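You operate a simulated robot arm through the tools that you are given. There is no shell and no other tool. Be economical: measure what you need, move in short steps, check, and stop when the job is done.

Carry out the task below with a simulated two-armed robot. There is one attempt and no reset: what you move stays moved.

JOB
Wipe up the spill on the wall worktop surface with the dish cloth and put it back.

Only the result counts: the job must be done as asked and must still hold three seconds after the hand-in. Knocking over, shifting, dropping, spilling or breaking anything else fails it. Flat cloth is picked up by pressing the open fingertips on it (5 to 10 N) and closing them slowly along it; thin cloth reads only 2 to 8 mm in the jaws.

ROBOT AND FRAMES
Two 6-joint arms with two-finger parallel grippers on one trunk, on a base that drives. Base frame: it is fixed to the floor where the robot stands at the start and does not move with it; the origin is under the middle of the robot, x ahead of it, y to its left, z up. Lengths are in m, angles in rad, forces in N, time in s.
The left shoulder is at the start at [0.06, 0.187, 1.197], the right one opposite. Payload 1.57 kg a hand.
The TCP of each hand is the grasp point between the finger pads, 0.03 m short of the fingertips. In the tool frame z runs along the fingers and y along their closing line. Largest opening 0.11 m; finger width 0.024, thickness 0.012; the body of the gripper, 0.048 by 0.112 m, starts 0.078 m behind the TCP.
Orientation is told as [roll, pitch, yaw] about the base's x, y, z axes, in that order, counted from this pose: with the fingers straight down and closing along the base's y, the tool's x points along the base's -x, its y along +y and its z along -z.

CONTROLS
- The arms move only by the tool send_rows. It takes "left_plan", "right_plan" or both (then of equal length, played together; a hand with none holds still); each is a list of rows, each an object (a shift or turn left out is 0, a gripper value left out holds the last) with "offset": the shift along the tool's x, y, z in units of 50 mm (1.0 is 50 mm), a list of three; "rot": the turn, a rotation vector about the tool's x, y, z in units of 5 degrees (1.0 is 5 degrees), a list of three; "gripper": the closure in counts, from 0 (fully open) to 255 (shut). In form: [{"offset": [dx, dy, dz], "rot": [wx, wy, wz], "gripper": gripper}, ...]. A call has 1 to 8 rows; each row shifts and turns the commanded pose from where the row before left it, along the tool's axes as they then stand. A call with a number of a shift or a turn outside -1 to 1 is refused whole. A row lasts 0.2 s, in which the tool goes at most 0.05 m and 0.15 rad; a call with a longer step from one row to the next is refused whole, and so is a gripper value outside its range. Where a pose cannot be reached the arm comes as near as it can. A force on the tool above 40 N (or 10 N above the force at the start of the call, whichever is more), or a blocked arm, ends the call early, and 0.2 s more pass. Each finger travels about 0.153 m/s and halts on what it meets, pressing with about 33 N; the grip force reading is that of the motor and also rises with nothing between the fingers. The clock runs only during rows and for 0.2 s after the last one: add rows that do not move to give the fingers time. The reply holds the time, the measured pose of the TCP, the force on the tool along the base axes, the opening and the grip force, in the units named above and with some noise, with the torque about the TCP (base axes, N m) and any sound that the robot's microphone picked up.
- Cameras (640 x 400 px; columns grow to the right, rows downward): "scene" is now at [0.009, 0.0003, 1.7287]; the picture's right is [0.02, -1.00, 0.00], its down [-0.85, -0.02, -0.53] and it looks along [0.53, 0.01, -0.85] (base axes); focal length 294 px, centre (320, 200). "left" rides on the left gripper at [0.07, -0.016, -0.141] in its tool frame; the picture's right is [0.23, 0.97, 0.00], its down [-0.86, 0.20, -0.48] and it looks along [-0.47, 0.11, 0.88] (tool axes); focal length 222 px, centre (320, 200). "right" rides on the right gripper at [0.07, 0.016, -0.141] in its tool frame; the picture's right is [-0.23, 0.97, 0.00], its down [-0.86, -0.20, -0.48] and it looks along [-0.47, -0.11, 0.88] (tool axes); focal length 222 px, centre (320, 200). There is no depth. A picture from a camera that has moved, and an enlarged one, comes with that camera's place and axes in the base frame and with its lens.
- capture(camera): a new picture of that camera. No time passes.
- lift_body(by): slides the trunk up (or, below 0, down) by that many m; the arms and the scene camera ride with it, the base frame stays. It gives what a move gives, with no picture.
- steer(legs): drives the robot by 1 to 6 legs, each [ahead, left, turn to the left] in m, m and rad, along the robot's own axes; the way and the turn of a leg run together, so that a leg with both is an arc; at most 1.5 m and 3.142 rad a leg. The arms and the cameras ride along, it lands a little off, and it stops where it bumps. It gives what a move gives.
- aim_head(pan, tilt): turns the head with the scene camera to pan (to the left, within 1.501 rad either way) and tilt (down, from -0.506 to 1.204), counted from straight ahead of the robot. It gives what a move gives.
- inspect(camera, box): a new picture of the part [left, top, right, bottom] of that camera's present view, enlarged. No time passes.
- sign_off(): hands the job in; it is judged then, once.

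Go step by step. Nothing tells you exact positions but the pictures and the camera data: compare them with the known pose of the tool, close in by small moves and look again before you grip or let go. The budget is 120 turns and 92 pictures, counting those below and the enlarged ones. Unless the task says otherwise, let go and move clear before handing in, and close with one line.

The tools are called after "Call:" by a JSON object that holds its "name" and its "arguments". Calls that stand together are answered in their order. send_rows: Moves the arms, as the interface text tells. Its arguments: {"type":"object","properties":{"left_plan":{"type":"array","items":{"type":"object","properties":{"offset":{"type":"array","items":{"type":"number"}},"rot":{"type":"array","items":{"type":"number"}},"gripper":{"type":"number"}}}},"right_plan":{"type":"array","items":{"type":"object","properties":{"offset":{"type":"array","items":{"type":"number"}},"rot":{"type":"array","items":{"type":"number"}},"gripper":{"type":"number"}}}}},"required":[]} The other tools are called the same way: lift_body (by) slides the trunk up or down; steer (legs) drives the base; aim_head (pan, tilt) turns the head that bears the scene camera; capture (camera) takes a picture; inspect (camera, box) takes an enlarged picture of a part of a camera's view; sign_off () hands the job in.

At the start:

```text
t: 0.0
left_tool_pos: [0.4395, 0.1624, 1.1769]
left_tool_rot: [0.002, 0.002, 0.0]
left_ft_force: [0.5, 0.6, -0.3]
left_ft_torque: [-0.01, 0.0, 0.01]
left_opening: 0.1102
left_gripper_force: 0.1
right_tool_pos: [0.3938, -0.2539, 1.1746]
right_tool_rot: [-0.001, 0.001, 0.001]
right_ft_force: [-0.3, 0.4, 0.0]
right_ft_torque: [-0.03, -0.01, 0.03]
right_opening: 0.11
right_gripper_force: 0.0
trunk travel left (down, up): [-0.825, 0.165]
robot x, y, heading: [-0.0007, 0.004, 0.003]
head pan, tilt: [0.021, 1.011]
```

scene: 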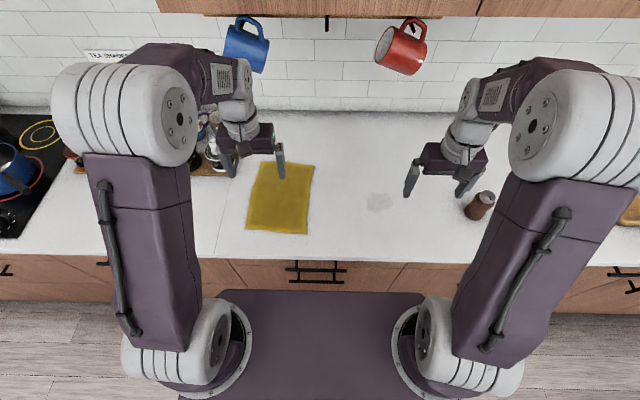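
right: 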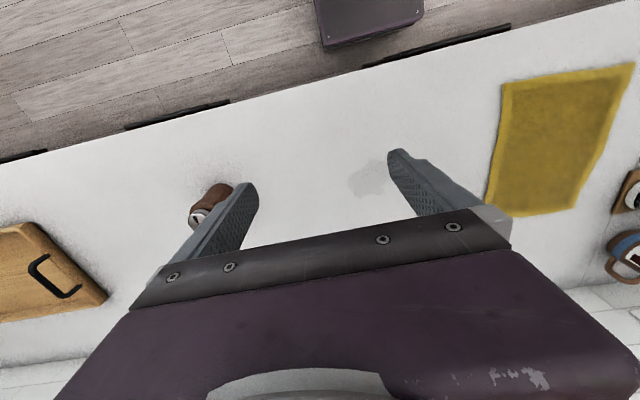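
left: 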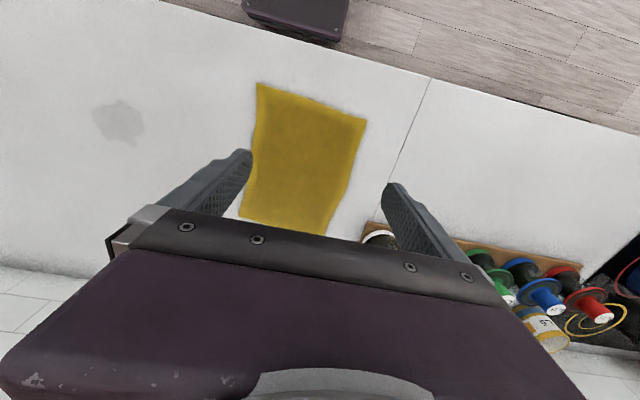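

The yellow cloth lies flat, centred near (0.54, 0.14), with the worktop at about z 0.90. The spill is near (0.52, -0.19). I'll shift the base right so the left hand can reach both.

Call:
{"name": "steer", "arguments": {"legs": [[0, -0.16, 0]]}}

Call:
{"name": "capture", "arguments": {"camera": "left"}}

Call:
{"name": "capture", "arguments": {"camera": "scene"}}

```text
t: 1.4
left_tool_pos: [0.4391, 0.0038, 1.1761]
left_tool_rot: [-0.002, -0.002, 0.001]
left_ft_force: [-0.4, -0.4, 0.0]
left_ft_torque: [0.02, 0.0, 0.02]
left_opening: 0.1099
left_gripper_force: 0.1
right_tool_pos: [0.3929, -0.4132, 1.1751]
right_tool_rot: [-0.001, 0.0, 0.0]
right_ft_force: [0.2, 0.7, -0.1]
right_ft_torque: [-0.04, -0.03, 0.01]
right_opening: 0.1099
right_gripper_force: 0.1
trunk travel left (down, up): [-0.825, 0.165]
robot x, y, heading: [-0.0011, -0.1594, -0.001]
head pan, tilt: [0.021, 1.011]
```

```text
88 pictures are left
camera left: at [0.37, -0.011, 1.3173], right [-0.23, 0.97, 0.0], down [0.86, 0.2, 0.48], along [0.47, 0.11, -0.88], focal length 222 px, centre (320, 200)
```

left: 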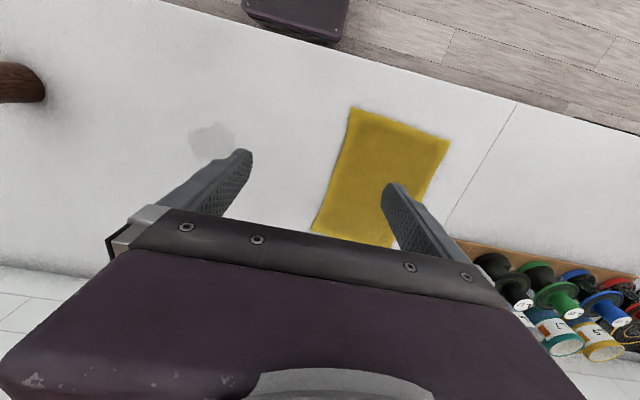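

```text
87 pictures are left
camera scene: at [0.0089, -0.1568, 1.7287], right [0.02, -1.0, 0.0], down [-0.85, -0.02, -0.53], along [0.53, 0.01, -0.85], focal length 294 px, centre (320, 200)
```

scene: 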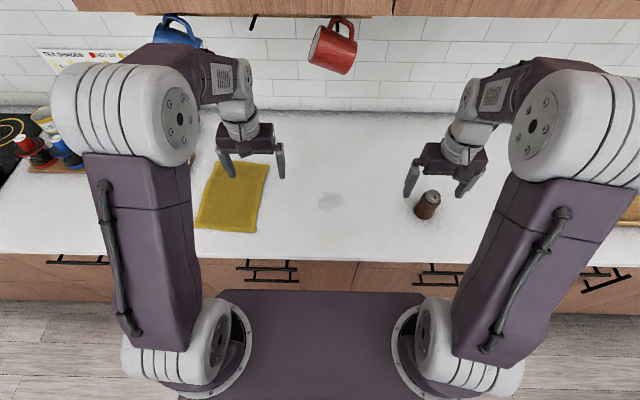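

Next I move the left hand over the middle of the cloth and part of the way down.

Call:
{"name": "send_rows", "arguments": {"left_plan": [{"offset": [-0.4, 0.68, 0]}, {"offset": [-0.4, 0.68, 0]}, {"offset": [-0.4, 0.68, 0]}, {"offset": [-0.4, 0.68, 0]}, {"offset": [0, 0, 0.85]}, {"offset": [0, 0, 0.85]}, {"offset": [0, 0, 0.85]}, {"offset": [0, 0, 0.85]}]}}

Call:
{"name": "capture", "arguments": {"camera": "left"}}

Call:
{"name": "capture", "arguments": {"camera": "scene"}}

```text
t: 3.2
left_tool_pos: [0.5177, 0.1368, 1.0049]
left_tool_rot: [0.002, 0.001, 0.0]
left_ft_force: [0.3, 0.1, -0.9]
left_ft_torque: [0.01, -0.01, -0.02]
left_opening: 0.11
left_gripper_force: 0.1
right_tool_pos: [0.3941, -0.4147, 1.1742]
right_tool_rot: [-0.001, 0.003, 0.0]
right_ft_force: [1.1, -1.0, 0.5]
right_ft_torque: [-0.04, 0.03, 0.01]
right_opening: 0.11
right_gripper_force: 0.0
trunk travel left (down, up): [-0.825, 0.165]
robot x, y, heading: [-0.0019, -0.1606, -0.001]
head pan, tilt: [0.021, 1.011]
```

```text
86 pictures are left
camera left: at [0.4491, 0.1216, 1.1469], right [-0.23, 0.97, 0.0], down [0.85, 0.2, 0.48], along [0.47, 0.11, -0.88], focal length 222 px, centre (320, 200)
```

left: 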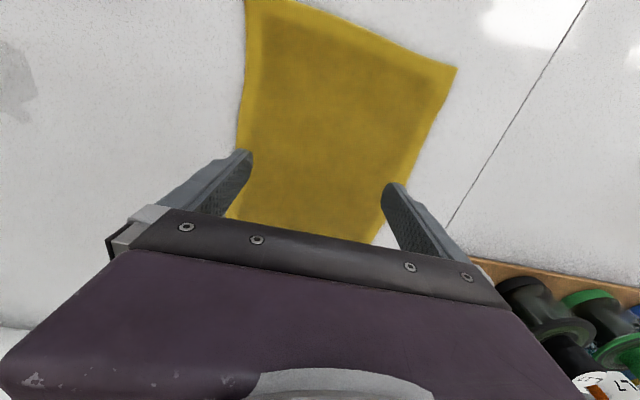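

```text
85 pictures are left
camera scene: at [0.0103, -0.1603, 1.7288], right [0.02, -1.0, 0.0], down [-0.85, -0.02, -0.53], along [0.53, 0.01, -0.85], focal length 294 px, centre (320, 200)
```

scene: 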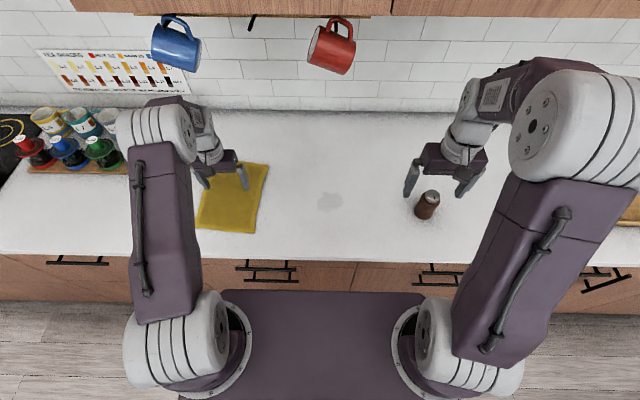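

The hand is over the middle of the cloth. I'll narrow the fingers to about 5 cm and go down close to the cloth.

Call:
{"name": "send_rows", "arguments": {"left_plan": [{"offset": [-0.3, 0.1, 0.4], "gripper": 135}, {"offset": [0, 0, 0.4]}, {"offset": [0, 0, 0.3]}, {"offset": [0, 0, 0.15]}]}}

Call:
{"name": "capture", "arguments": {"camera": "left"}}

```text
t: 4.2
left_tool_pos: [0.5352, 0.1415, 0.9434]
left_tool_rot: [0.002, 0.0, 0.001]
left_ft_force: [-1.2, -0.9, 4.4]
left_ft_torque: [-0.02, 0.01, -0.01]
left_opening: 0.0519
left_gripper_force: 0.0
right_tool_pos: [0.3935, -0.4152, 1.1743]
right_tool_rot: [0.001, -0.001, -0.001]
right_ft_force: [-0.4, 0.3, -0.2]
right_ft_torque: [0.02, 0.02, 0.04]
right_opening: 0.11
right_gripper_force: 0.1
trunk travel left (down, up): [-0.825, 0.165]
robot x, y, heading: [0.0005, -0.1607, -0.001]
head pan, tilt: [0.021, 1.011]
```

```text
84 pictures are left
camera left: at [0.4646, 0.1275, 1.0849], right [-0.23, 0.97, 0.0], down [0.85, 0.2, 0.48], along [0.47, 0.11, -0.88], focal length 222 px, centre (320, 200)
```

left: 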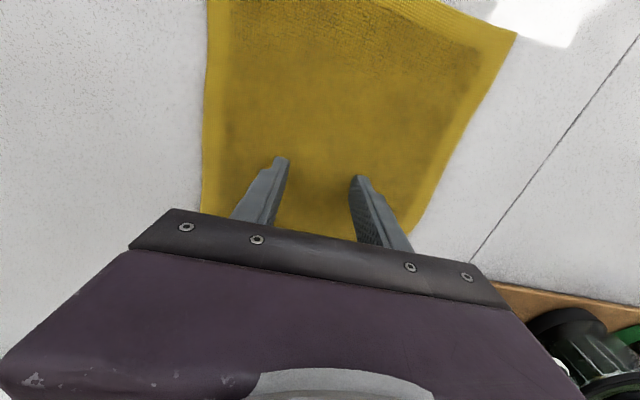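

The fingertips are already touching at about 4 N. I'll press a touch more and start closing slowly.

Call:
{"name": "send_rows", "arguments": {"left_plan": [{"offset": [0, 0, 0.03]}, {"gripper": 145}, {"gripper": 155}]}}

```text
t: 5.0
left_tool_pos: [0.5334, 0.1426, 0.9434]
left_tool_rot: [0.002, -0.002, 0.001]
left_ft_force: [1.3, 0.9, 12.3]
left_ft_torque: [-0.09, -0.03, -0.04]
left_opening: 0.0409
left_gripper_force: 0.0
right_tool_pos: [0.3933, -0.4152, 1.1743]
right_tool_rot: [0.0, -0.002, -0.001]
right_ft_force: [-0.1, -0.6, 0.5]
right_ft_torque: [-0.01, 0.0, -0.03]
right_opening: 0.11
right_gripper_force: 0.1
trunk travel left (down, up): [-0.825, 0.165]
robot x, y, heading: [-0.0006, -0.1593, 0.0]
head pan, tilt: [0.021, 1.011]
```

That reads 12 N, a little high, so I'll ease off slightly and keep closing slowly.

Call:
{"name": "send_rows", "arguments": {"left_plan": [{"offset": [0, 0, -0.015], "gripper": 165}, {"gripper": 175}, {"gripper": 185}, {"gripper": 195}, {"gripper": 205}, {"gripper": 215}]}}

Call:
{"name": "capture", "arguments": {"camera": "left"}}

```text
t: 6.4
left_tool_pos: [0.5335, 0.1413, 0.9431]
left_tool_rot: [-0.001, -0.001, 0.001]
left_ft_force: [-0.5, -0.3, 7.7]
left_ft_torque: [0.03, 0.02, 0.0]
left_opening: 0.0162
left_gripper_force: 0.1
right_tool_pos: [0.3922, -0.4152, 1.1738]
right_tool_rot: [0.0, 0.002, 0.0]
right_ft_force: [-0.6, -0.1, 0.3]
right_ft_torque: [-0.02, -0.02, -0.02]
right_opening: 0.11
right_gripper_force: 0.0
trunk travel left (down, up): [-0.825, 0.165]
robot x, y, heading: [0.0014, -0.1603, -0.002]
head pan, tilt: [0.021, 1.011]
```

```text
83 pictures are left
camera left: at [0.4642, 0.1268, 1.0847], right [-0.23, 0.97, 0.0], down [0.85, 0.2, 0.48], along [0.47, 0.11, -0.88], focal length 222 px, centre (320, 200)
```

left: 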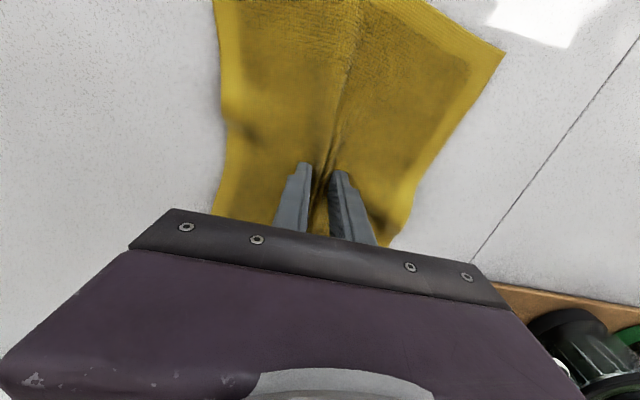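

The cloth is folding up between the fingers as it should. I'll finish the grip.

Call:
{"name": "send_rows", "arguments": {"left_plan": [{"gripper": 225}, {"gripper": 235}, {"gripper": 245}, {"gripper": 255}, {}, {}]}}

```text
t: 7.8
left_tool_pos: [0.5349, 0.1423, 0.9434]
left_tool_rot: [0.0, -0.001, 0.0]
left_ft_force: [-0.1, -0.4, 5.3]
left_ft_torque: [-0.03, -0.02, -0.03]
left_opening: 0.0061
left_gripper_force: 25.6
right_tool_pos: [0.3931, -0.4152, 1.1739]
right_tool_rot: [0.0, -0.002, -0.002]
right_ft_force: [-0.6, -0.4, -0.4]
right_ft_torque: [0.03, 0.0, 0.02]
right_opening: 0.1099
right_gripper_force: 0.2
trunk travel left (down, up): [-0.825, 0.165]
robot x, y, heading: [-0.0013, -0.1654, 0.004]
head pan, tilt: [0.021, 1.011]
```

The grip holds 6 mm of cloth. I'll lift a little and carry it toward the spill, stopping short to check.

Call:
{"name": "send_rows", "arguments": {"left_plan": [{"offset": [0, 0, -0.4]}, {"offset": [0, 0, -0.2]}, {"offset": [0, -0.6, 0]}, {"offset": [0, -0.8, 0]}, {"offset": [0, -0.8, 0]}]}}

Call:
{"name": "capture", "arguments": {"camera": "scene"}}

Call:
{"name": "capture", "arguments": {"camera": "left"}}

```text
t: 9.0
left_tool_pos: [0.5337, 0.0355, 0.9734]
left_tool_rot: [0.001, -0.001, 0.002]
left_ft_force: [0.5, 0.2, 0.4]
left_ft_torque: [0.01, -0.03, 0.01]
left_opening: 0.0064
left_gripper_force: 26.2
right_tool_pos: [0.3938, -0.4166, 1.1736]
right_tool_rot: [0.0, 0.0, 0.0]
right_ft_force: [-0.6, 0.5, -0.1]
right_ft_torque: [0.02, 0.03, 0.02]
right_opening: 0.1098
right_gripper_force: 0.0
trunk travel left (down, up): [-0.825, 0.165]
robot x, y, heading: [-0.0026, -0.1609, -0.0]
head pan, tilt: [0.021, 1.011]
```

```text
82 pictures are left
camera scene: at [0.0087, -0.1626, 1.7287], right [0.02, -1.0, 0.0], down [-0.85, -0.02, -0.53], along [0.53, 0.01, -0.85], focal length 294 px, centre (320, 200)
```

scene: 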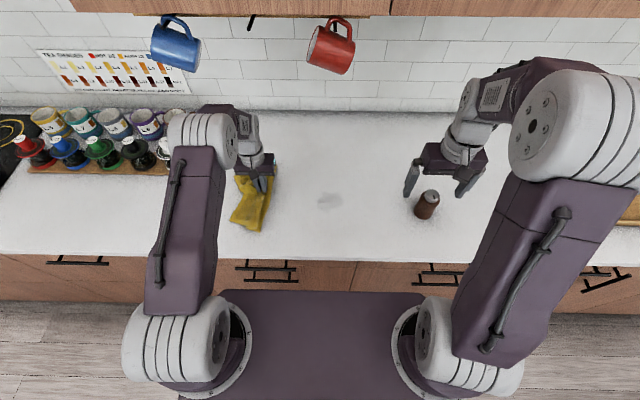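

```text
81 pictures are left
camera left: at [0.4648, 0.0193, 1.1156], right [-0.23, 0.97, 0.0], down [0.85, 0.2, 0.48], along [0.47, 0.11, -0.88], focal length 222 px, centre (320, 200)
```

left: 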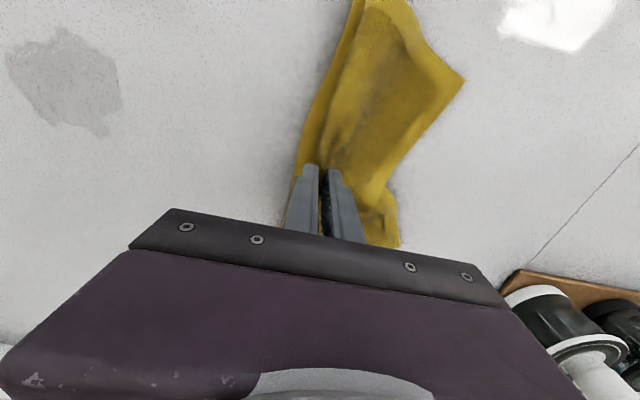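

The cloth is held and hanging in a fold. The spill spans about x 0.475–0.555 and y -0.225 to -0.14. I'll move to its left edge and lower to contact.

Call:
{"name": "send_rows", "arguments": {"left_plan": [{"offset": [0.3, -0.8, 0]}, {"offset": [0.3, -0.8, 0]}, {"offset": [0.28, -0.8, 0]}, {"offset": [0, 0, 0.4]}, {"offset": [0, 0, 0.2]}]}}

Call:
{"name": "capture", "arguments": {"camera": "left"}}

```text
t: 10.2
left_tool_pos: [0.49, -0.0885, 0.9466]
left_tool_rot: [-0.002, -0.013, -0.001]
left_ft_force: [5.1, 1.7, 22.8]
left_ft_torque: [0.2, -0.17, -0.08]
left_opening: 0.0061
left_gripper_force: 25.2
right_tool_pos: [0.3911, -0.414, 1.1758]
right_tool_rot: [0.001, -0.003, -0.001]
right_ft_force: [-1.1, 0.3, 0.1]
right_ft_torque: [0.02, -0.02, -0.02]
right_opening: 0.1097
right_gripper_force: 0.0
trunk travel left (down, up): [-0.825, 0.165]
robot x, y, heading: [0.0019, -0.1628, -0.001]
head pan, tilt: [0.021, 1.011]
```

```text
80 pictures are left
camera left: at [0.4191, -0.1032, 1.0875], right [-0.23, 0.97, 0.0], down [0.85, 0.2, 0.49], along [0.48, 0.11, -0.87], focal length 222 px, centre (320, 200)
```

left: 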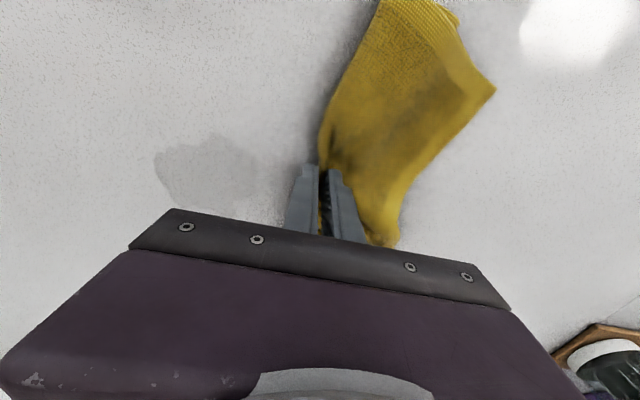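

Contact is firm at 23 N. I'll ease off about 2 mm and sweep across the spill.

Call:
{"name": "send_rows", "arguments": {"left_plan": [{"offset": [0, 0, -0.04]}, {"offset": [0, -0.5, 0]}, {"offset": [0, -0.6, 0]}, {"offset": [0, -0.6, 0]}, {"offset": [0, -0.6, 0]}, {"offset": [0, -0.6, 0]}, {"offset": [0, -0.5, 0]}]}}

Call:
{"name": "capture", "arguments": {"camera": "left"}}

Call:
{"name": "capture", "arguments": {"camera": "scene"}}

```text
t: 11.8
left_tool_pos: [0.4892, -0.255, 0.9457]
left_tool_rot: [-0.002, -0.004, -0.001]
left_ft_force: [2.9, 8.8, 29.2]
left_ft_torque: [0.51, -0.05, -0.06]
left_opening: 0.0066
left_gripper_force: 26.1
right_tool_pos: [0.3904, -0.413, 1.1764]
right_tool_rot: [-0.002, -0.002, 0.001]
right_ft_force: [0.3, 0.3, 0.2]
right_ft_torque: [-0.01, -0.02, -0.03]
right_opening: 0.1099
right_gripper_force: 0.0
trunk travel left (down, up): [-0.825, 0.165]
robot x, y, heading: [-0.0023, -0.1618, 0.001]
head pan, tilt: [0.021, 1.011]
```

```text
79 pictures are left
camera left: at [0.4186, -0.271, 1.0876], right [-0.23, 0.97, 0.0], down [0.85, 0.2, 0.48], along [0.47, 0.11, -0.88], focal length 222 px, centre (320, 200)
```

left: 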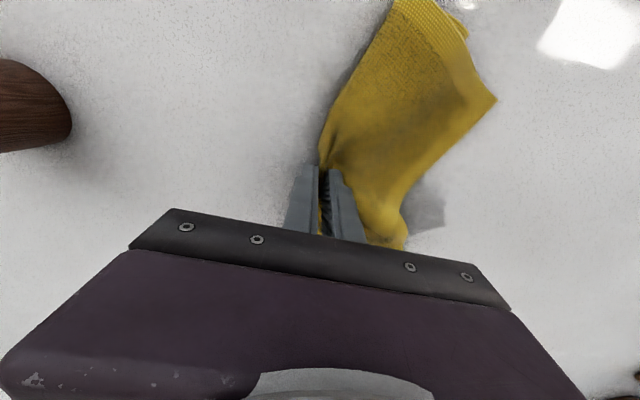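

```text
78 pictures are left
camera scene: at [0.0044, -0.1581, 1.7288], right [0.02, -1.0, 0.0], down [-0.85, -0.02, -0.53], along [0.53, 0.01, -0.85], focal length 294 px, centre (320, 200)
```

scene: 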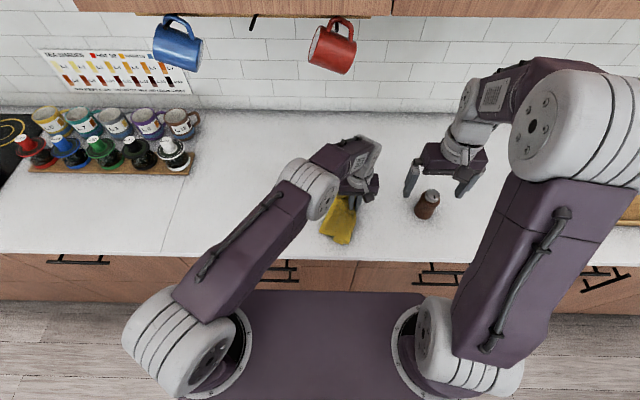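

Part of the spill remains to the rear. I'll ease the pressure, shift forward and sweep back.

Call:
{"name": "send_rows", "arguments": {"left_plan": [{"offset": [-0.5, 0, -0.03]}, {"offset": [0, 0.5, 0]}, {"offset": [0, 0.6, 0]}, {"offset": [0, 0.6, 0]}, {"offset": [0, 0.6, 0]}, {"offset": [0, 0.6, 0]}, {"offset": [-0.5, 0.5, 0]}]}}

Call:
{"name": "capture", "arguments": {"camera": "left"}}

Call:
{"name": "capture", "arguments": {"camera": "scene"}}

```text
t: 13.4
left_tool_pos: [0.5319, -0.0812, 0.9468]
left_tool_rot: [0.001, -0.001, -0.001]
left_ft_force: [-4.0, -2.8, 12.2]
left_ft_torque: [0.03, 0.19, 0.01]
left_opening: 0.0059
left_gripper_force: 26.2
left hand out of reach, approached as far as the arm can: row 1
right_tool_pos: [0.3934, -0.4146, 1.1752]
right_tool_rot: [0.0, -0.003, 0.001]
right_ft_force: [-0.7, 0.3, 0.5]
right_ft_torque: [0.01, 0.01, 0.0]
right_opening: 0.1102
right_gripper_force: 0.1
trunk travel left (down, up): [-0.825, 0.165]
robot x, y, heading: [-0.0009, -0.1594, 0.001]
head pan, tilt: [0.021, 1.011]
```

```text
77 pictures are left
camera left: at [0.4626, -0.0958, 1.0888], right [-0.23, 0.97, 0.0], down [0.86, 0.2, 0.48], along [0.47, 0.11, -0.88], focal length 222 px, centre (320, 200)
```

left: 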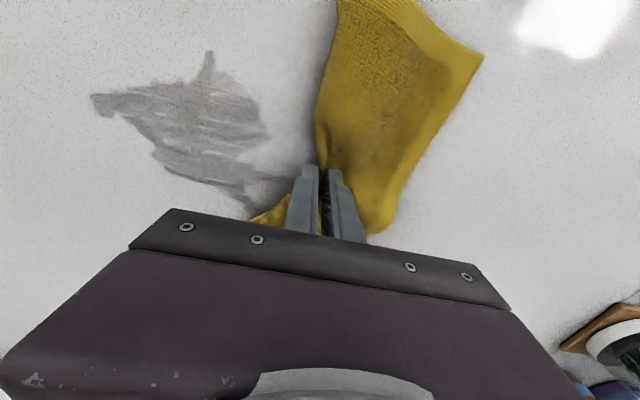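

```text
76 pictures are left
camera scene: at [0.007, -0.161, 1.7288], right [0.02, -1.0, 0.0], down [-0.85, -0.02, -0.53], along [0.53, 0.01, -0.85], focal length 294 px, centre (320, 200)
```

scene: 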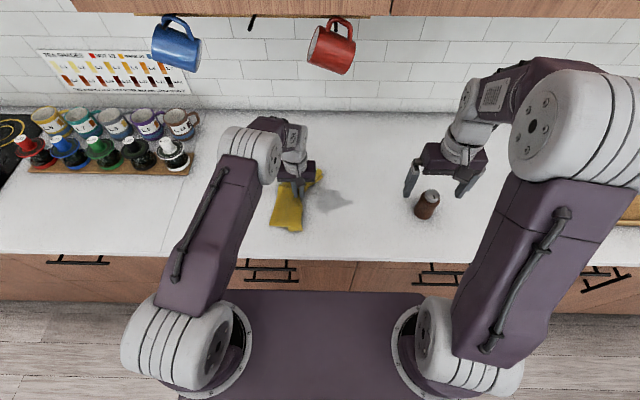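

The spill smears and clears in finger-width streaks, so I need more strokes, and the far right is at the edge of reach. I'll lift and shift the base another 0.12 m right.

Call:
{"name": "send_rows", "arguments": {"left_plan": [{"offset": [0, 0, -0.5]}, {"offset": [0, 0, -0.3]}]}}

Call:
{"name": "steer", "arguments": {"legs": [[0, -0.12, 0]]}}

Call:
{"name": "capture", "arguments": {"camera": "scene"}}

Call:
{"name": "capture", "arguments": {"camera": "left"}}

```text
t: 14.0
left_tool_pos: [0.5324, -0.0826, 0.9878]
left_tool_rot: [0.0, 0.001, -0.001]
left_ft_force: [0.5, 0.4, -0.1]
left_ft_torque: [-0.04, -0.01, -0.03]
left_opening: 0.006
left_gripper_force: 26.1
right_tool_pos: [0.3927, -0.415, 1.1738]
right_tool_rot: [0.002, -0.001, 0.0]
right_ft_force: [-0.4, 0.2, 0.4]
right_ft_torque: [-0.03, 0.01, 0.01]
right_opening: 0.1099
right_gripper_force: 0.1
trunk travel left (down, up): [-0.825, 0.165]
robot x, y, heading: [0.0018, -0.1622, 0.003]
head pan, tilt: [0.021, 1.011]
```

```text
t: 15.3
left_tool_pos: [0.5331, -0.2014, 0.9875]
left_tool_rot: [-0.002, 0.0, -0.001]
left_ft_force: [-0.6, 0.2, -0.3]
left_ft_torque: [-0.05, 0.03, -0.04]
left_opening: 0.0061
left_gripper_force: 26.7
right_tool_pos: [0.3936, -0.5331, 1.1753]
right_tool_rot: [-0.003, 0.0, 0.0]
right_ft_force: [-0.1, -0.7, -0.2]
right_ft_torque: [0.03, 0.01, -0.01]
right_opening: 0.1098
right_gripper_force: 0.0
trunk travel left (down, up): [-0.825, 0.165]
robot x, y, heading: [0.0053, -0.2782, -0.001]
head pan, tilt: [0.021, 1.011]
```

```text
75 pictures are left
camera scene: at [0.0088, -0.2786, 1.7287], right [0.02, -1.0, 0.0], down [-0.85, -0.02, -0.53], along [0.53, 0.01, -0.85], focal length 294 px, centre (320, 200)
```

scene: 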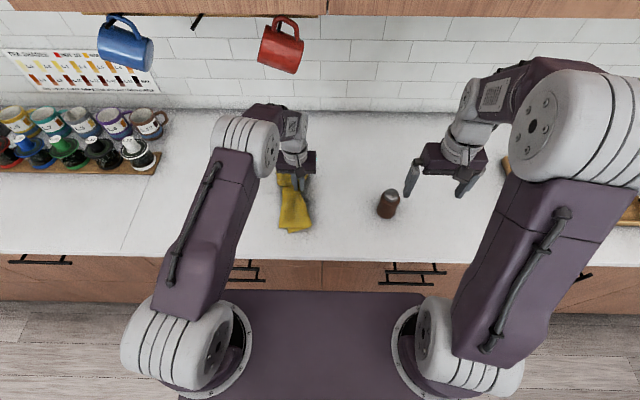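

```text
74 pictures are left
camera left: at [0.4636, -0.2171, 1.1289], right [-0.23, 0.97, 0.0], down [0.86, 0.2, 0.48], along [0.47, 0.11, -0.88], focal length 222 px, centre (320, 200)
```

left: 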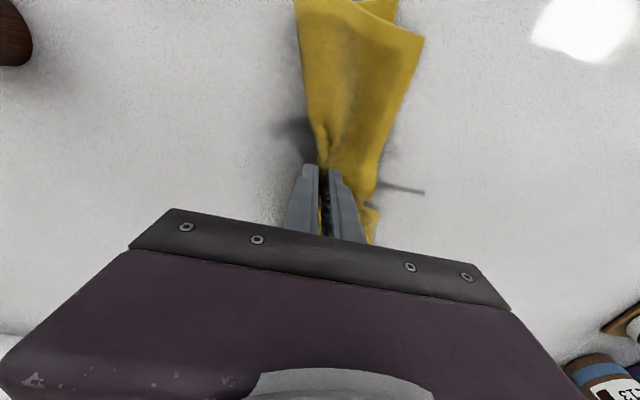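

Dragging the cloth cleared some of it too. I'll start a zigzag from the far right edge of the spill, lowering first.

Call:
{"name": "send_rows", "arguments": {"left_plan": [{"offset": [-0.3, -0.7, 0]}, {"offset": [-0.3, -0.7, 0]}, {"offset": [0, 0, 0.4]}, {"offset": [0, 0, 0.3]}, {"offset": [0, 0, 0.08]}]}}

Call:
{"name": "capture", "arguments": {"camera": "left"}}

```text
t: 16.5
left_tool_pos: [0.5595, -0.2728, 0.9506]
left_tool_rot: [-0.001, -0.003, 0.0]
left_ft_force: [-1.2, 0.3, 4.6]
left_ft_torque: [0.0, 0.01, -0.02]
left_opening: 0.0059
left_gripper_force: 25.6
left hand out of reach, approached as far as the arm can: row 5
right_tool_pos: [0.3923, -0.5345, 1.1743]
right_tool_rot: [0.0, 0.0, 0.0]
right_ft_force: [0.2, 0.6, -0.8]
right_ft_torque: [0.0, -0.02, 0.01]
right_opening: 0.11
right_gripper_force: 0.1
trunk travel left (down, up): [-0.825, 0.165]
robot x, y, heading: [0.0023, -0.2792, -0.003]
head pan, tilt: [0.021, 1.011]
```

```text
73 pictures are left
camera left: at [0.4898, -0.2875, 1.0909], right [-0.23, 0.97, 0.0], down [0.85, 0.2, 0.48], along [0.47, 0.11, -0.88], focal length 222 px, centre (320, 200)
```

left: 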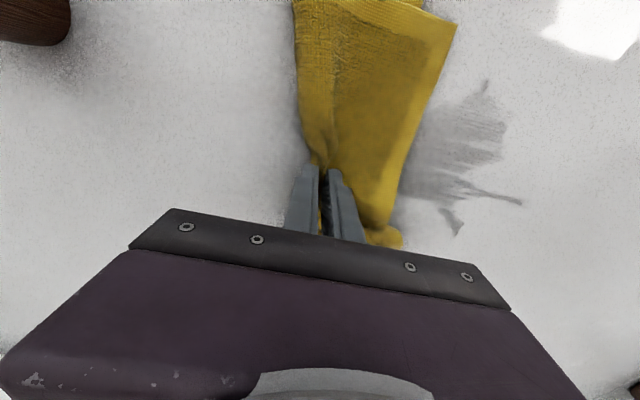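

The remaining smear is visible to the left of the cloth. I'll make zigzag strokes over it with light pressure.

Call:
{"name": "send_rows", "arguments": {"left_plan": [{"offset": [0.2, 0.5, 0.06]}, {"offset": [0, 0.5, 0]}, {"offset": [0, 0.5, 0]}, {"offset": [0, 0.5, 0]}, {"offset": [0, 0.5, 0]}, {"offset": [0, 0.5, 0]}, {"offset": [0, 0.5, 0]}, {"offset": [0.3, 0, 0]}]}}

Call:
{"name": "send_rows", "arguments": {"left_plan": [{"offset": [0, -0.5, 0]}, {"offset": [0, -0.5, 0]}, {"offset": [0, -0.5, 0]}, {"offset": [0, -0.5, 0]}, {"offset": [0, -0.5, 0]}, {"offset": [0, -0.5, 0]}, {"offset": [0, -0.5, 0]}, {"offset": [0.3, 0, 0]}]}}

Call:
{"name": "capture", "arguments": {"camera": "left"}}

```text
t: 18.3
left_tool_pos: [0.5343, -0.0962, 0.9481]
left_tool_rot: [0.003, -0.002, -0.001]
left_ft_force: [4.1, 2.1, 15.6]
left_ft_torque: [0.02, -0.14, 0.03]
left_opening: 0.0061
left_gripper_force: 25.7
right_tool_pos: [0.3926, -0.5358, 1.1749]
right_tool_rot: [0.0, -0.002, -0.001]
right_ft_force: [-0.6, -0.4, 0.7]
right_ft_torque: [0.0, 0.02, 0.01]
right_opening: 0.1103
right_gripper_force: 0.1
trunk travel left (down, up): [-0.825, 0.165]
robot x, y, heading: [0.0027, -0.2815, 0.0]
head pan, tilt: [0.021, 1.011]
```

```text
t: 20.1
left_tool_pos: [0.5202, -0.2736, 0.9479]
left_tool_rot: [0.0, -0.001, -0.001]
left_ft_force: [2.4, 0.5, 8.2]
left_ft_torque: [-0.06, -0.08, -0.01]
left_opening: 0.006
left_gripper_force: 25.8
right_tool_pos: [0.3924, -0.5351, 1.1749]
right_tool_rot: [-0.001, 0.0, 0.0]
right_ft_force: [-0.1, -1.1, 0.2]
right_ft_torque: [0.03, 0.0, -0.01]
right_opening: 0.1103
right_gripper_force: 0.1
trunk travel left (down, up): [-0.825, 0.165]
robot x, y, heading: [0.0016, -0.2811, -0.002]
head pan, tilt: [0.021, 1.011]
```

```text
72 pictures are left
camera left: at [0.4502, -0.2887, 1.0891], right [-0.23, 0.97, 0.0], down [0.85, 0.2, 0.48], along [0.47, 0.11, -0.88], focal length 222 px, centre (320, 200)
```

left: 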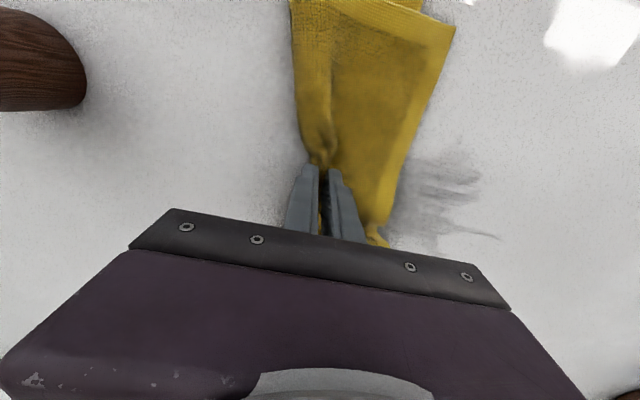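

The smear is getting lighter. I'll keep zigzagging, a little firmer, moving toward the near side.

Call:
{"name": "send_rows", "arguments": {"left_plan": [{"offset": [0, 0.5, 0.03]}, {"offset": [0, 0.5, 0]}, {"offset": [0, 0.5, 0]}, {"offset": [0, 0.5, 0]}, {"offset": [0, 0.5, 0]}, {"offset": [0, 0.5, 0]}, {"offset": [0, 0.5, 0]}, {"offset": [0.3, 0, 0]}]}}

Call:
{"name": "send_rows", "arguments": {"left_plan": [{"offset": [0, -0.5, 0]}, {"offset": [0, -0.5, 0]}, {"offset": [0, -0.5, 0]}, {"offset": [0, -0.5, 0]}, {"offset": [0, -0.5, 0]}, {"offset": [0, -0.5, 0]}, {"offset": [0, -0.5, 0]}, {"offset": [0.3, 0, 0]}]}}

Call:
{"name": "send_rows", "arguments": {"left_plan": [{"offset": [0, 0.5, 0]}, {"offset": [0, 0.5, 0]}, {"offset": [0, 0.5, 0]}, {"offset": [0, 0.5, 0]}, {"offset": [0, 0.5, 0]}, {"offset": [0, 0.5, 0]}, {"offset": [0, 0.5, 0]}, {"offset": [0.3, 0, 0]}]}}

Call:
{"name": "capture", "arguments": {"camera": "left"}}

Call:
{"name": "capture", "arguments": {"camera": "scene"}}

```text
t: 21.9
left_tool_pos: [0.5039, -0.0982, 0.9475]
left_tool_rot: [0.003, -0.005, 0.0]
left_ft_force: [5.6, 0.7, 20.8]
left_ft_torque: [0.02, -0.14, -0.01]
left_opening: 0.006
left_gripper_force: 26.0
right_tool_pos: [0.3915, -0.5353, 1.1744]
right_tool_rot: [-0.001, -0.001, 0.0]
right_ft_force: [-0.5, -0.1, -1.1]
right_ft_torque: [0.01, -0.01, -0.01]
right_opening: 0.1099
right_gripper_force: 0.1
trunk travel left (down, up): [-0.825, 0.165]
robot x, y, heading: [0.0005, -0.2828, 0.001]
head pan, tilt: [0.021, 1.011]
```

```text
t: 23.7
left_tool_pos: [0.4904, -0.2735, 0.9463]
left_tool_rot: [-0.003, -0.006, -0.001]
left_ft_force: [6.0, -1.4, 20.9]
left_ft_torque: [-0.06, -0.2, -0.04]
left_opening: 0.0062
left_gripper_force: 25.8
right_tool_pos: [0.3924, -0.5356, 1.1739]
right_tool_rot: [0.0, -0.002, -0.001]
right_ft_force: [-0.4, 0.1, 0.4]
right_ft_torque: [-0.02, -0.01, 0.04]
right_opening: 0.1098
right_gripper_force: 0.0
trunk travel left (down, up): [-0.825, 0.165]
robot x, y, heading: [-0.0006, -0.2805, -0.005]
head pan, tilt: [0.021, 1.011]
```

```text
t: 25.5
left_tool_pos: [0.4761, -0.0973, 0.9471]
left_tool_rot: [0.003, -0.006, 0.0]
left_ft_force: [7.4, 1.3, 26.7]
left_ft_torque: [0.06, -0.25, -0.05]
left_opening: 0.0059
left_gripper_force: 26.1
right_tool_pos: [0.3927, -0.5368, 1.1743]
right_tool_rot: [0.001, -0.001, 0.001]
right_ft_force: [-0.4, 0.0, 1.4]
right_ft_torque: [0.02, 0.0, 0.0]
right_opening: 0.1101
right_gripper_force: 0.0
trunk travel left (down, up): [-0.825, 0.165]
robot x, y, heading: [-0.0008, -0.2783, 0.004]
head pan, tilt: [0.021, 1.011]
```

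```text
71 pictures are left
camera left: at [0.4063, -0.1132, 1.0874], right [-0.23, 0.97, 0.0], down [0.85, 0.2, 0.48], along [0.47, 0.11, -0.88], focal length 222 px, centre (320, 200)
```

left: 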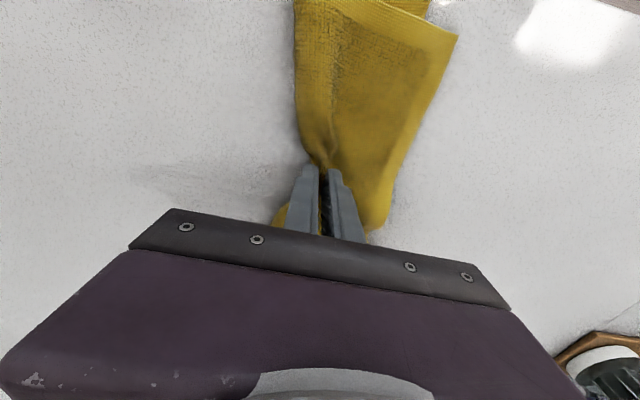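

```text
70 pictures are left
camera scene: at [0.007, -0.2822, 1.7289], right [0.02, -1.0, 0.0], down [-0.85, -0.02, -0.53], along [0.53, 0.01, -0.85], focal length 294 px, centre (320, 200)
```

scene: 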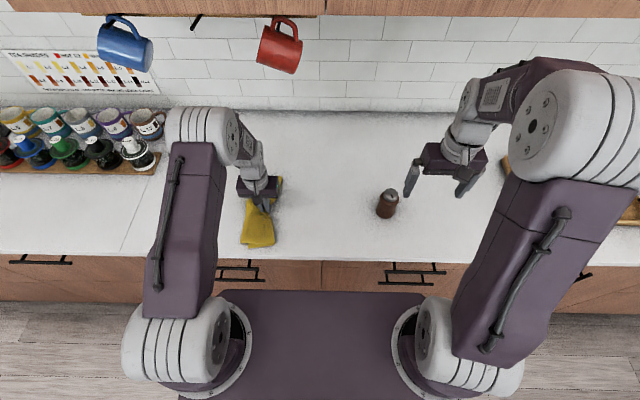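

The spill is nearly gone. I'll enlarge the scene view to find what's left.

Call:
{"name": "inspect", "arguments": {"camera": "scene", "box": [220, 150, 380, 250]}}

Call:
{"name": "inspect", "arguments": {"camera": "left", "box": [60, 60, 316, 220]}}

```text
4.00 times, centred on (300, 200) of scene
camera zoom: at [0.007, -0.2822, 1.7289], right [0.02, -1.0, 0.0], down [-0.85, -0.02, -0.53], along [0.53, 0.01, -0.85], focal length 1176 px, centre (400, 200)
```

zoom: 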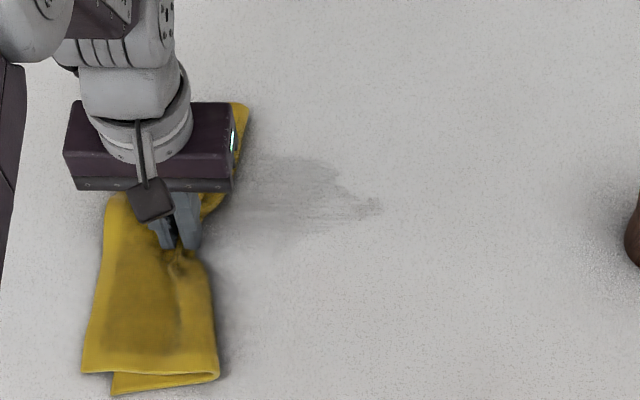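

```text
2.50 times, centred on (188, 140) of left
camera zoom: at [0.4063, -0.1132, 1.0874], right [-0.23, 0.97, 0.0], down [0.85, 0.2, 0.48], along [0.47, 0.11, -0.88], focal length 555 px, centre (650, 350)
```

zoom: 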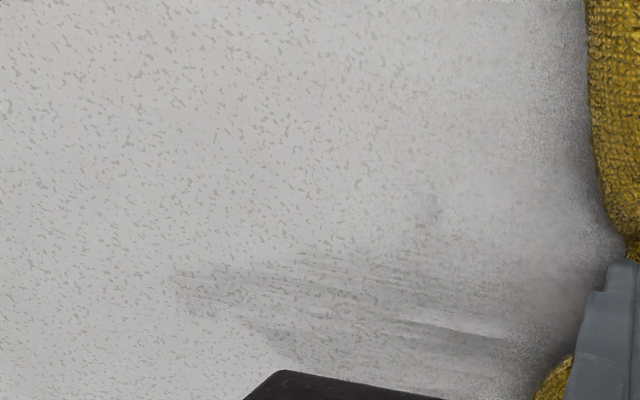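

Only a faint residue remains, at about x 0.477–0.56 and y -0.26 to -0.12. I'll zigzag once more in the other direction.

Call:
{"name": "send_rows", "arguments": {"left_plan": [{"offset": [-0.2, -0.5, 0]}, {"offset": [0, -0.5, 0]}, {"offset": [0, -0.5, 0]}, {"offset": [0, -0.5, 0]}, {"offset": [0, -0.5, 0]}, {"offset": [0, -0.5, 0]}, {"offset": [0, -0.5, 0]}, {"offset": [-0.3, 0, 0]}]}}

Call:
{"name": "send_rows", "arguments": {"left_plan": [{"offset": [0, 0.5, 0]}, {"offset": [0, 0.5, 0]}, {"offset": [0, 0.5, 0]}, {"offset": [0, 0.5, 0]}, {"offset": [0, 0.5, 0]}, {"offset": [0, 0.5, 0]}, {"offset": [0, 0.5, 0]}, {"offset": [-0.3, 0, 0]}]}}

Call:
{"name": "send_rows", "arguments": {"left_plan": [{"offset": [0, -0.5, 0]}, {"offset": [0, -0.5, 0]}, {"offset": [0, -0.5, 0]}, {"offset": [0, -0.5, 0]}, {"offset": [0, -0.5, 0]}, {"offset": [0, -0.5, 0]}, {"offset": [0, -0.5, 0]}, {"offset": [-0.3, 0, 0]}]}}

Call:
{"name": "send_rows", "arguments": {"left_plan": [{"offset": [0, 0.5, 0]}, {"offset": [0, 0.5, 0]}, {"offset": [0, 0.5, 0]}, {"offset": [0, 0.5, 0]}, {"offset": [0, 0.5, 0]}, {"offset": [0, 0.5, 0]}, {"offset": [0, 0.5, 0]}, {"offset": [-0.3, 0, 0]}]}}

Call:
{"name": "inspect", "arguments": {"camera": "scene", "box": [220, 150, 380, 250]}}

Call:
{"name": "capture", "arguments": {"camera": "left"}}

```text
t: 27.3
left_tool_pos: [0.4984, -0.2736, 0.9484]
left_tool_rot: [0.0, 0.0, 0.001]
left_ft_force: [-5.8, 0.3, 22.0]
left_ft_torque: [0.0, 0.23, 0.0]
left_opening: 0.0062
left_gripper_force: 26.2
right_tool_pos: [0.3913, -0.5352, 1.1756]
right_tool_rot: [0.001, -0.003, -0.001]
right_ft_force: [1.3, -0.1, 0.0]
right_ft_torque: [-0.01, 0.01, 0.0]
right_opening: 0.1099
right_gripper_force: 0.1
trunk travel left (down, up): [-0.825, 0.165]
robot x, y, heading: [0.0003, -0.2838, -0.001]
head pan, tilt: [0.021, 1.011]
```

```text
t: 29.1
left_tool_pos: [0.5128, -0.0961, 0.9462]
left_tool_rot: [0.001, -0.001, 0.001]
left_ft_force: [-6.2, 0.2, 20.6]
left_ft_torque: [-0.01, 0.23, -0.01]
left_opening: 0.0061
left_gripper_force: 26.3
right_tool_pos: [0.3893, -0.535, 1.1756]
right_tool_rot: [-0.001, -0.003, -0.001]
right_ft_force: [-0.3, 0.2, -0.1]
right_ft_torque: [0.01, -0.04, 0.01]
right_opening: 0.1099
right_gripper_force: 0.0
trunk travel left (down, up): [-0.825, 0.165]
robot x, y, heading: [0.0023, -0.2817, -0.004]
head pan, tilt: [0.021, 1.011]
```

```text
t: 30.9
left_tool_pos: [0.527, -0.2749, 0.9466]
left_tool_rot: [0.0, -0.001, -0.001]
left_ft_force: [-6.9, -1.4, 24.2]
left_ft_torque: [-0.02, 0.27, 0.02]
left_opening: 0.0063
left_gripper_force: 26.3
right_tool_pos: [0.3893, -0.5359, 1.1752]
right_tool_rot: [0.0, -0.004, -0.001]
right_ft_force: [-0.3, -0.1, -0.5]
right_ft_torque: [0.04, 0.0, 0.02]
right_opening: 0.1099
right_gripper_force: 0.0
trunk travel left (down, up): [-0.825, 0.165]
robot x, y, heading: [-0.0007, -0.285, -0.003]
head pan, tilt: [0.021, 1.011]
```

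```text
t: 32.7
left_tool_pos: [0.5403, -0.0952, 0.946]
left_tool_rot: [0.003, -0.001, 0.0]
left_ft_force: [-8.4, -0.1, 30.5]
left_ft_torque: [0.0, 0.3, -0.04]
left_opening: 0.0061
left_gripper_force: 26.3
right_tool_pos: [0.3878, -0.5347, 1.1762]
right_tool_rot: [0.0, -0.006, -0.001]
right_ft_force: [0.2, 0.1, 0.2]
right_ft_torque: [0.0, 0.01, -0.03]
right_opening: 0.1099
right_gripper_force: 0.1
trunk travel left (down, up): [-0.825, 0.165]
robot x, y, heading: [-0.0005, -0.2814, -0.004]
head pan, tilt: [0.021, 1.011]
```

```text
4.00 times, centred on (300, 200) of scene
camera zoom: at [0.0013, -0.2819, 1.7288], right [0.02, -1.0, 0.0], down [-0.84, -0.02, -0.54], along [0.54, 0.01, -0.84], focal length 1176 px, centre (400, 200)
```

zoom: 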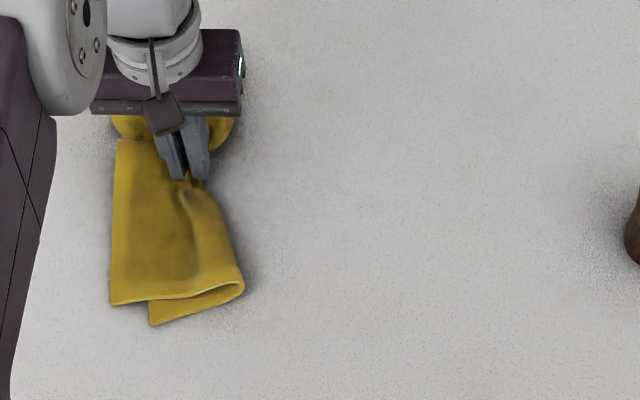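

```text
66 pictures are left
camera left: at [0.4708, -0.1118, 1.0874], right [-0.23, 0.97, 0.0], down [0.85, 0.2, 0.48], along [0.47, 0.11, -0.88], focal length 222 px, centre (320, 200)
```

left: 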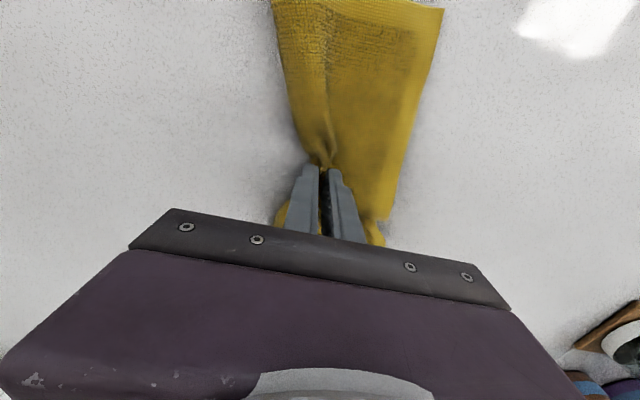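

It looks clean. I'll add a few light finishing strokes to cover any remaining traces.

Call:
{"name": "send_rows", "arguments": {"left_plan": [{"offset": [0, -0.5, -0.03]}, {"offset": [0, -0.5, 0]}, {"offset": [0, -0.5, 0]}, {"offset": [0, -0.5, 0]}, {"offset": [0, -0.5, 0]}, {"offset": [0, -0.5, 0]}, {"offset": [0.3, 0, 0]}, {"offset": [0.15, 0, 0]}]}}

Call:
{"name": "send_rows", "arguments": {"left_plan": [{"offset": [0, 0.5, 0.02]}, {"offset": [0, 0.5, 0]}, {"offset": [0, 0.5, 0]}, {"offset": [0, 0.5, 0]}, {"offset": [0, 0.5, 0]}, {"offset": [0, 0.5, 0]}, {"offset": [0, 0.3, 0]}, {"offset": [0.4, 0, 0]}]}}

Call:
{"name": "send_rows", "arguments": {"left_plan": [{"offset": [0, -0.5, 0]}, {"offset": [0, -0.5, 0]}, {"offset": [0, -0.5, 0]}, {"offset": [0, -0.5, 0]}, {"offset": [0, -0.5, 0]}, {"offset": [0, -0.5, 0]}, {"offset": [0, -0.5, 0]}, {"offset": [0.4, 0, 0]}]}}

Call:
{"name": "send_rows", "arguments": {"left_plan": [{"offset": [0, 0.6, 0]}, {"offset": [0, 0.6, 0]}, {"offset": [0, 0.6, 0]}, {"offset": [0, 0.6, 0]}, {"offset": [0, 0.6, 0]}, {"offset": [0, 0.6, 0]}, {"offset": [0, 0, -0.6]}, {"offset": [0, 0.8, -0.4]}]}}

Call:
{"name": "inspect", "arguments": {"camera": "scene", "box": [220, 150, 380, 250]}}

Call:
{"name": "capture", "arguments": {"camera": "left"}}

```text
t: 34.5
left_tool_pos: [0.5228, -0.2479, 0.9471]
left_tool_rot: [-0.001, -0.003, 0.0]
left_ft_force: [3.4, -0.8, 15.2]
left_ft_torque: [0.0, -0.11, 0.0]
left_opening: 0.0062
left_gripper_force: 25.9
right_tool_pos: [0.3927, -0.5358, 1.1745]
right_tool_rot: [-0.001, -0.001, 0.0]
right_ft_force: [0.5, -0.3, 0.3]
right_ft_torque: [0.01, -0.01, -0.02]
right_opening: 0.11
right_gripper_force: 0.0
trunk travel left (down, up): [-0.825, 0.165]
robot x, y, heading: [0.0001, -0.283, -0.0]
head pan, tilt: [0.021, 1.011]
```

```text
t: 36.3
left_tool_pos: [0.5041, -0.0812, 0.9467]
left_tool_rot: [0.001, -0.005, 0.001]
left_ft_force: [5.4, 2.0, 20.8]
left_ft_torque: [0.04, -0.2, 0.0]
left_opening: 0.0061
left_gripper_force: 25.6
right_tool_pos: [0.3918, -0.5374, 1.1751]
right_tool_rot: [0.003, -0.001, 0.0]
right_ft_force: [0.0, -0.2, -0.4]
right_ft_torque: [0.0, 0.01, 0.01]
right_opening: 0.1099
right_gripper_force: 0.3
trunk travel left (down, up): [-0.825, 0.165]
robot x, y, heading: [-0.0007, -0.2805, 0.004]
head pan, tilt: [0.021, 1.011]
```

```text
t: 38.1
left_tool_pos: [0.4831, -0.2575, 0.9463]
left_tool_rot: [0.0, -0.005, 0.0]
left_ft_force: [6.4, -1.6, 24.7]
left_ft_torque: [-0.08, -0.21, 0.01]
left_opening: 0.0063
left_gripper_force: 25.9
right_tool_pos: [0.3935, -0.5363, 1.1744]
right_tool_rot: [-0.001, 0.0, -0.001]
right_ft_force: [0.6, 0.7, 0.6]
right_ft_torque: [0.05, 0.03, 0.01]
right_opening: 0.1101
right_gripper_force: 0.0
trunk travel left (down, up): [-0.825, 0.165]
robot x, y, heading: [-0.0045, -0.2842, 0.002]
head pan, tilt: [0.021, 1.011]
```

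```text
t: 39.9
left_tool_pos: [0.4795, -0.0336, 0.9942]
left_tool_rot: [0.0, 0.0, 0.0]
left_ft_force: [0.2, 0.1, 0.1]
left_ft_torque: [-0.01, -0.03, 0.0]
left_opening: 0.0061
left_gripper_force: 26.0
right_tool_pos: [0.3923, -0.534, 1.1748]
right_tool_rot: [0.001, -0.002, -0.001]
right_ft_force: [0.2, -0.2, 0.4]
right_ft_torque: [-0.03, 0.02, -0.04]
right_opening: 0.1103
right_gripper_force: 0.1
trunk travel left (down, up): [-0.825, 0.165]
robot x, y, heading: [0.0003, -0.2797, -0.002]
head pan, tilt: [0.021, 1.011]
```

```text
4.00 times, centred on (300, 200) of scene
camera zoom: at [0.0065, -0.2801, 1.7286], right [0.02, -1.0, 0.0], down [-0.85, -0.02, -0.53], along [0.53, 0.01, -0.85], focal length 1176 px, centre (400, 200)
```

zoom: 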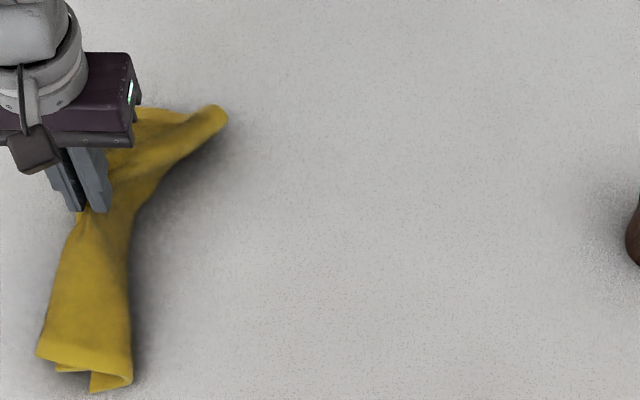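

```text
64 pictures are left
camera left: at [0.4102, -0.0499, 1.1352], right [-0.23, 0.97, 0.0], down [0.86, 0.2, 0.48], along [0.47, 0.11, -0.88], focal length 222 px, centre (320, 200)
```

left: 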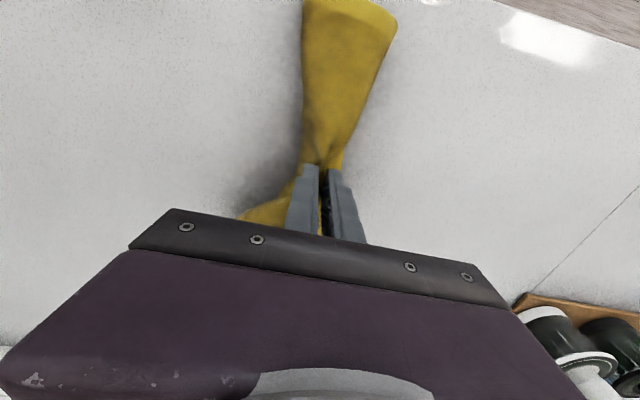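

The surface is clean. I'll drive back left and carry the cloth to its original place.

Call:
{"name": "steer", "arguments": {"legs": [[0, 0.12, 0]]}}

Call:
{"name": "send_rows", "arguments": {"left_plan": [{"offset": [-0.4, 0.5, 0]}, {"offset": [-0.4, 0.4, 0]}, {"offset": [-0.35, 0.2, 0]}, {"offset": [0, 0, 0.3]}, {}]}}

Call:
{"name": "capture", "arguments": {"camera": "scene"}}

Call:
{"name": "capture", "arguments": {"camera": "left"}}

```text
t: 41.1
left_tool_pos: [0.4819, 0.0835, 0.9943]
left_tool_rot: [0.001, -0.001, 0.001]
left_ft_force: [-0.1, -0.3, -0.5]
left_ft_torque: [0.01, -0.01, -0.04]
left_opening: 0.0064
left_gripper_force: 25.5
right_tool_pos: [0.3936, -0.4162, 1.1748]
right_tool_rot: [0.001, -0.001, 0.001]
right_ft_force: [-0.4, 0.3, 0.2]
right_ft_torque: [0.04, -0.01, 0.01]
right_opening: 0.1102
right_gripper_force: 0.0
trunk travel left (down, up): [-0.825, 0.165]
robot x, y, heading: [0.0028, -0.1625, -0.001]
head pan, tilt: [0.021, 1.011]
```

```text
t: 42.3
left_tool_pos: [0.5406, 0.1399, 0.9787]
left_tool_rot: [-0.001, 0.0, -0.003]
left_ft_force: [1.6, -0.3, -0.8]
left_ft_torque: [0.03, 0.0, -0.02]
left_opening: 0.0059
left_gripper_force: 26.0
right_tool_pos: [0.394, -0.4149, 1.175]
right_tool_rot: [-0.001, -0.001, -0.001]
right_ft_force: [-0.7, -0.4, 0.2]
right_ft_torque: [0.01, -0.04, 0.0]
right_opening: 0.1102
right_gripper_force: 0.1
trunk travel left (down, up): [-0.825, 0.165]
robot x, y, heading: [0.0014, -0.1602, 0.001]
head pan, tilt: [0.021, 1.011]
```

```text
63 pictures are left
camera scene: at [0.0088, -0.1604, 1.7287], right [0.02, -1.0, 0.0], down [-0.85, -0.02, -0.53], along [0.53, 0.01, -0.85], focal length 294 px, centre (320, 200)
```

scene: 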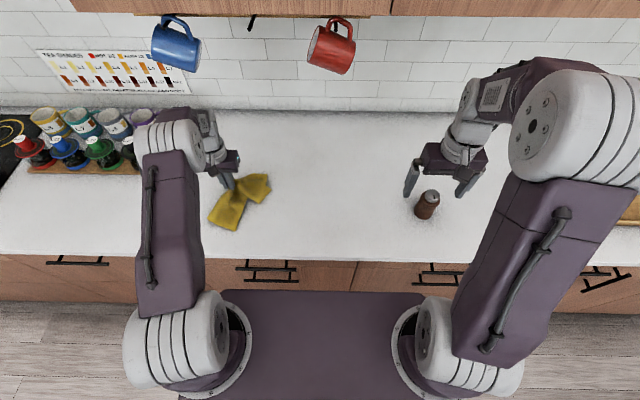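

```text
62 pictures are left
camera left: at [0.4704, 0.1241, 1.1204], right [-0.23, 0.97, 0.0], down [0.86, 0.2, 0.48], along [0.47, 0.11, -0.88], focal length 222 px, centre (320, 200)
```

left: 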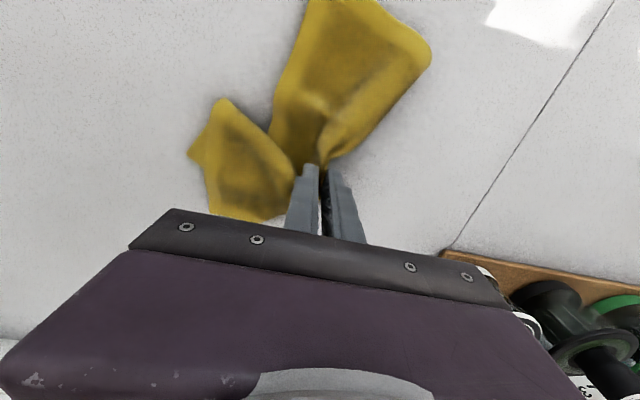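

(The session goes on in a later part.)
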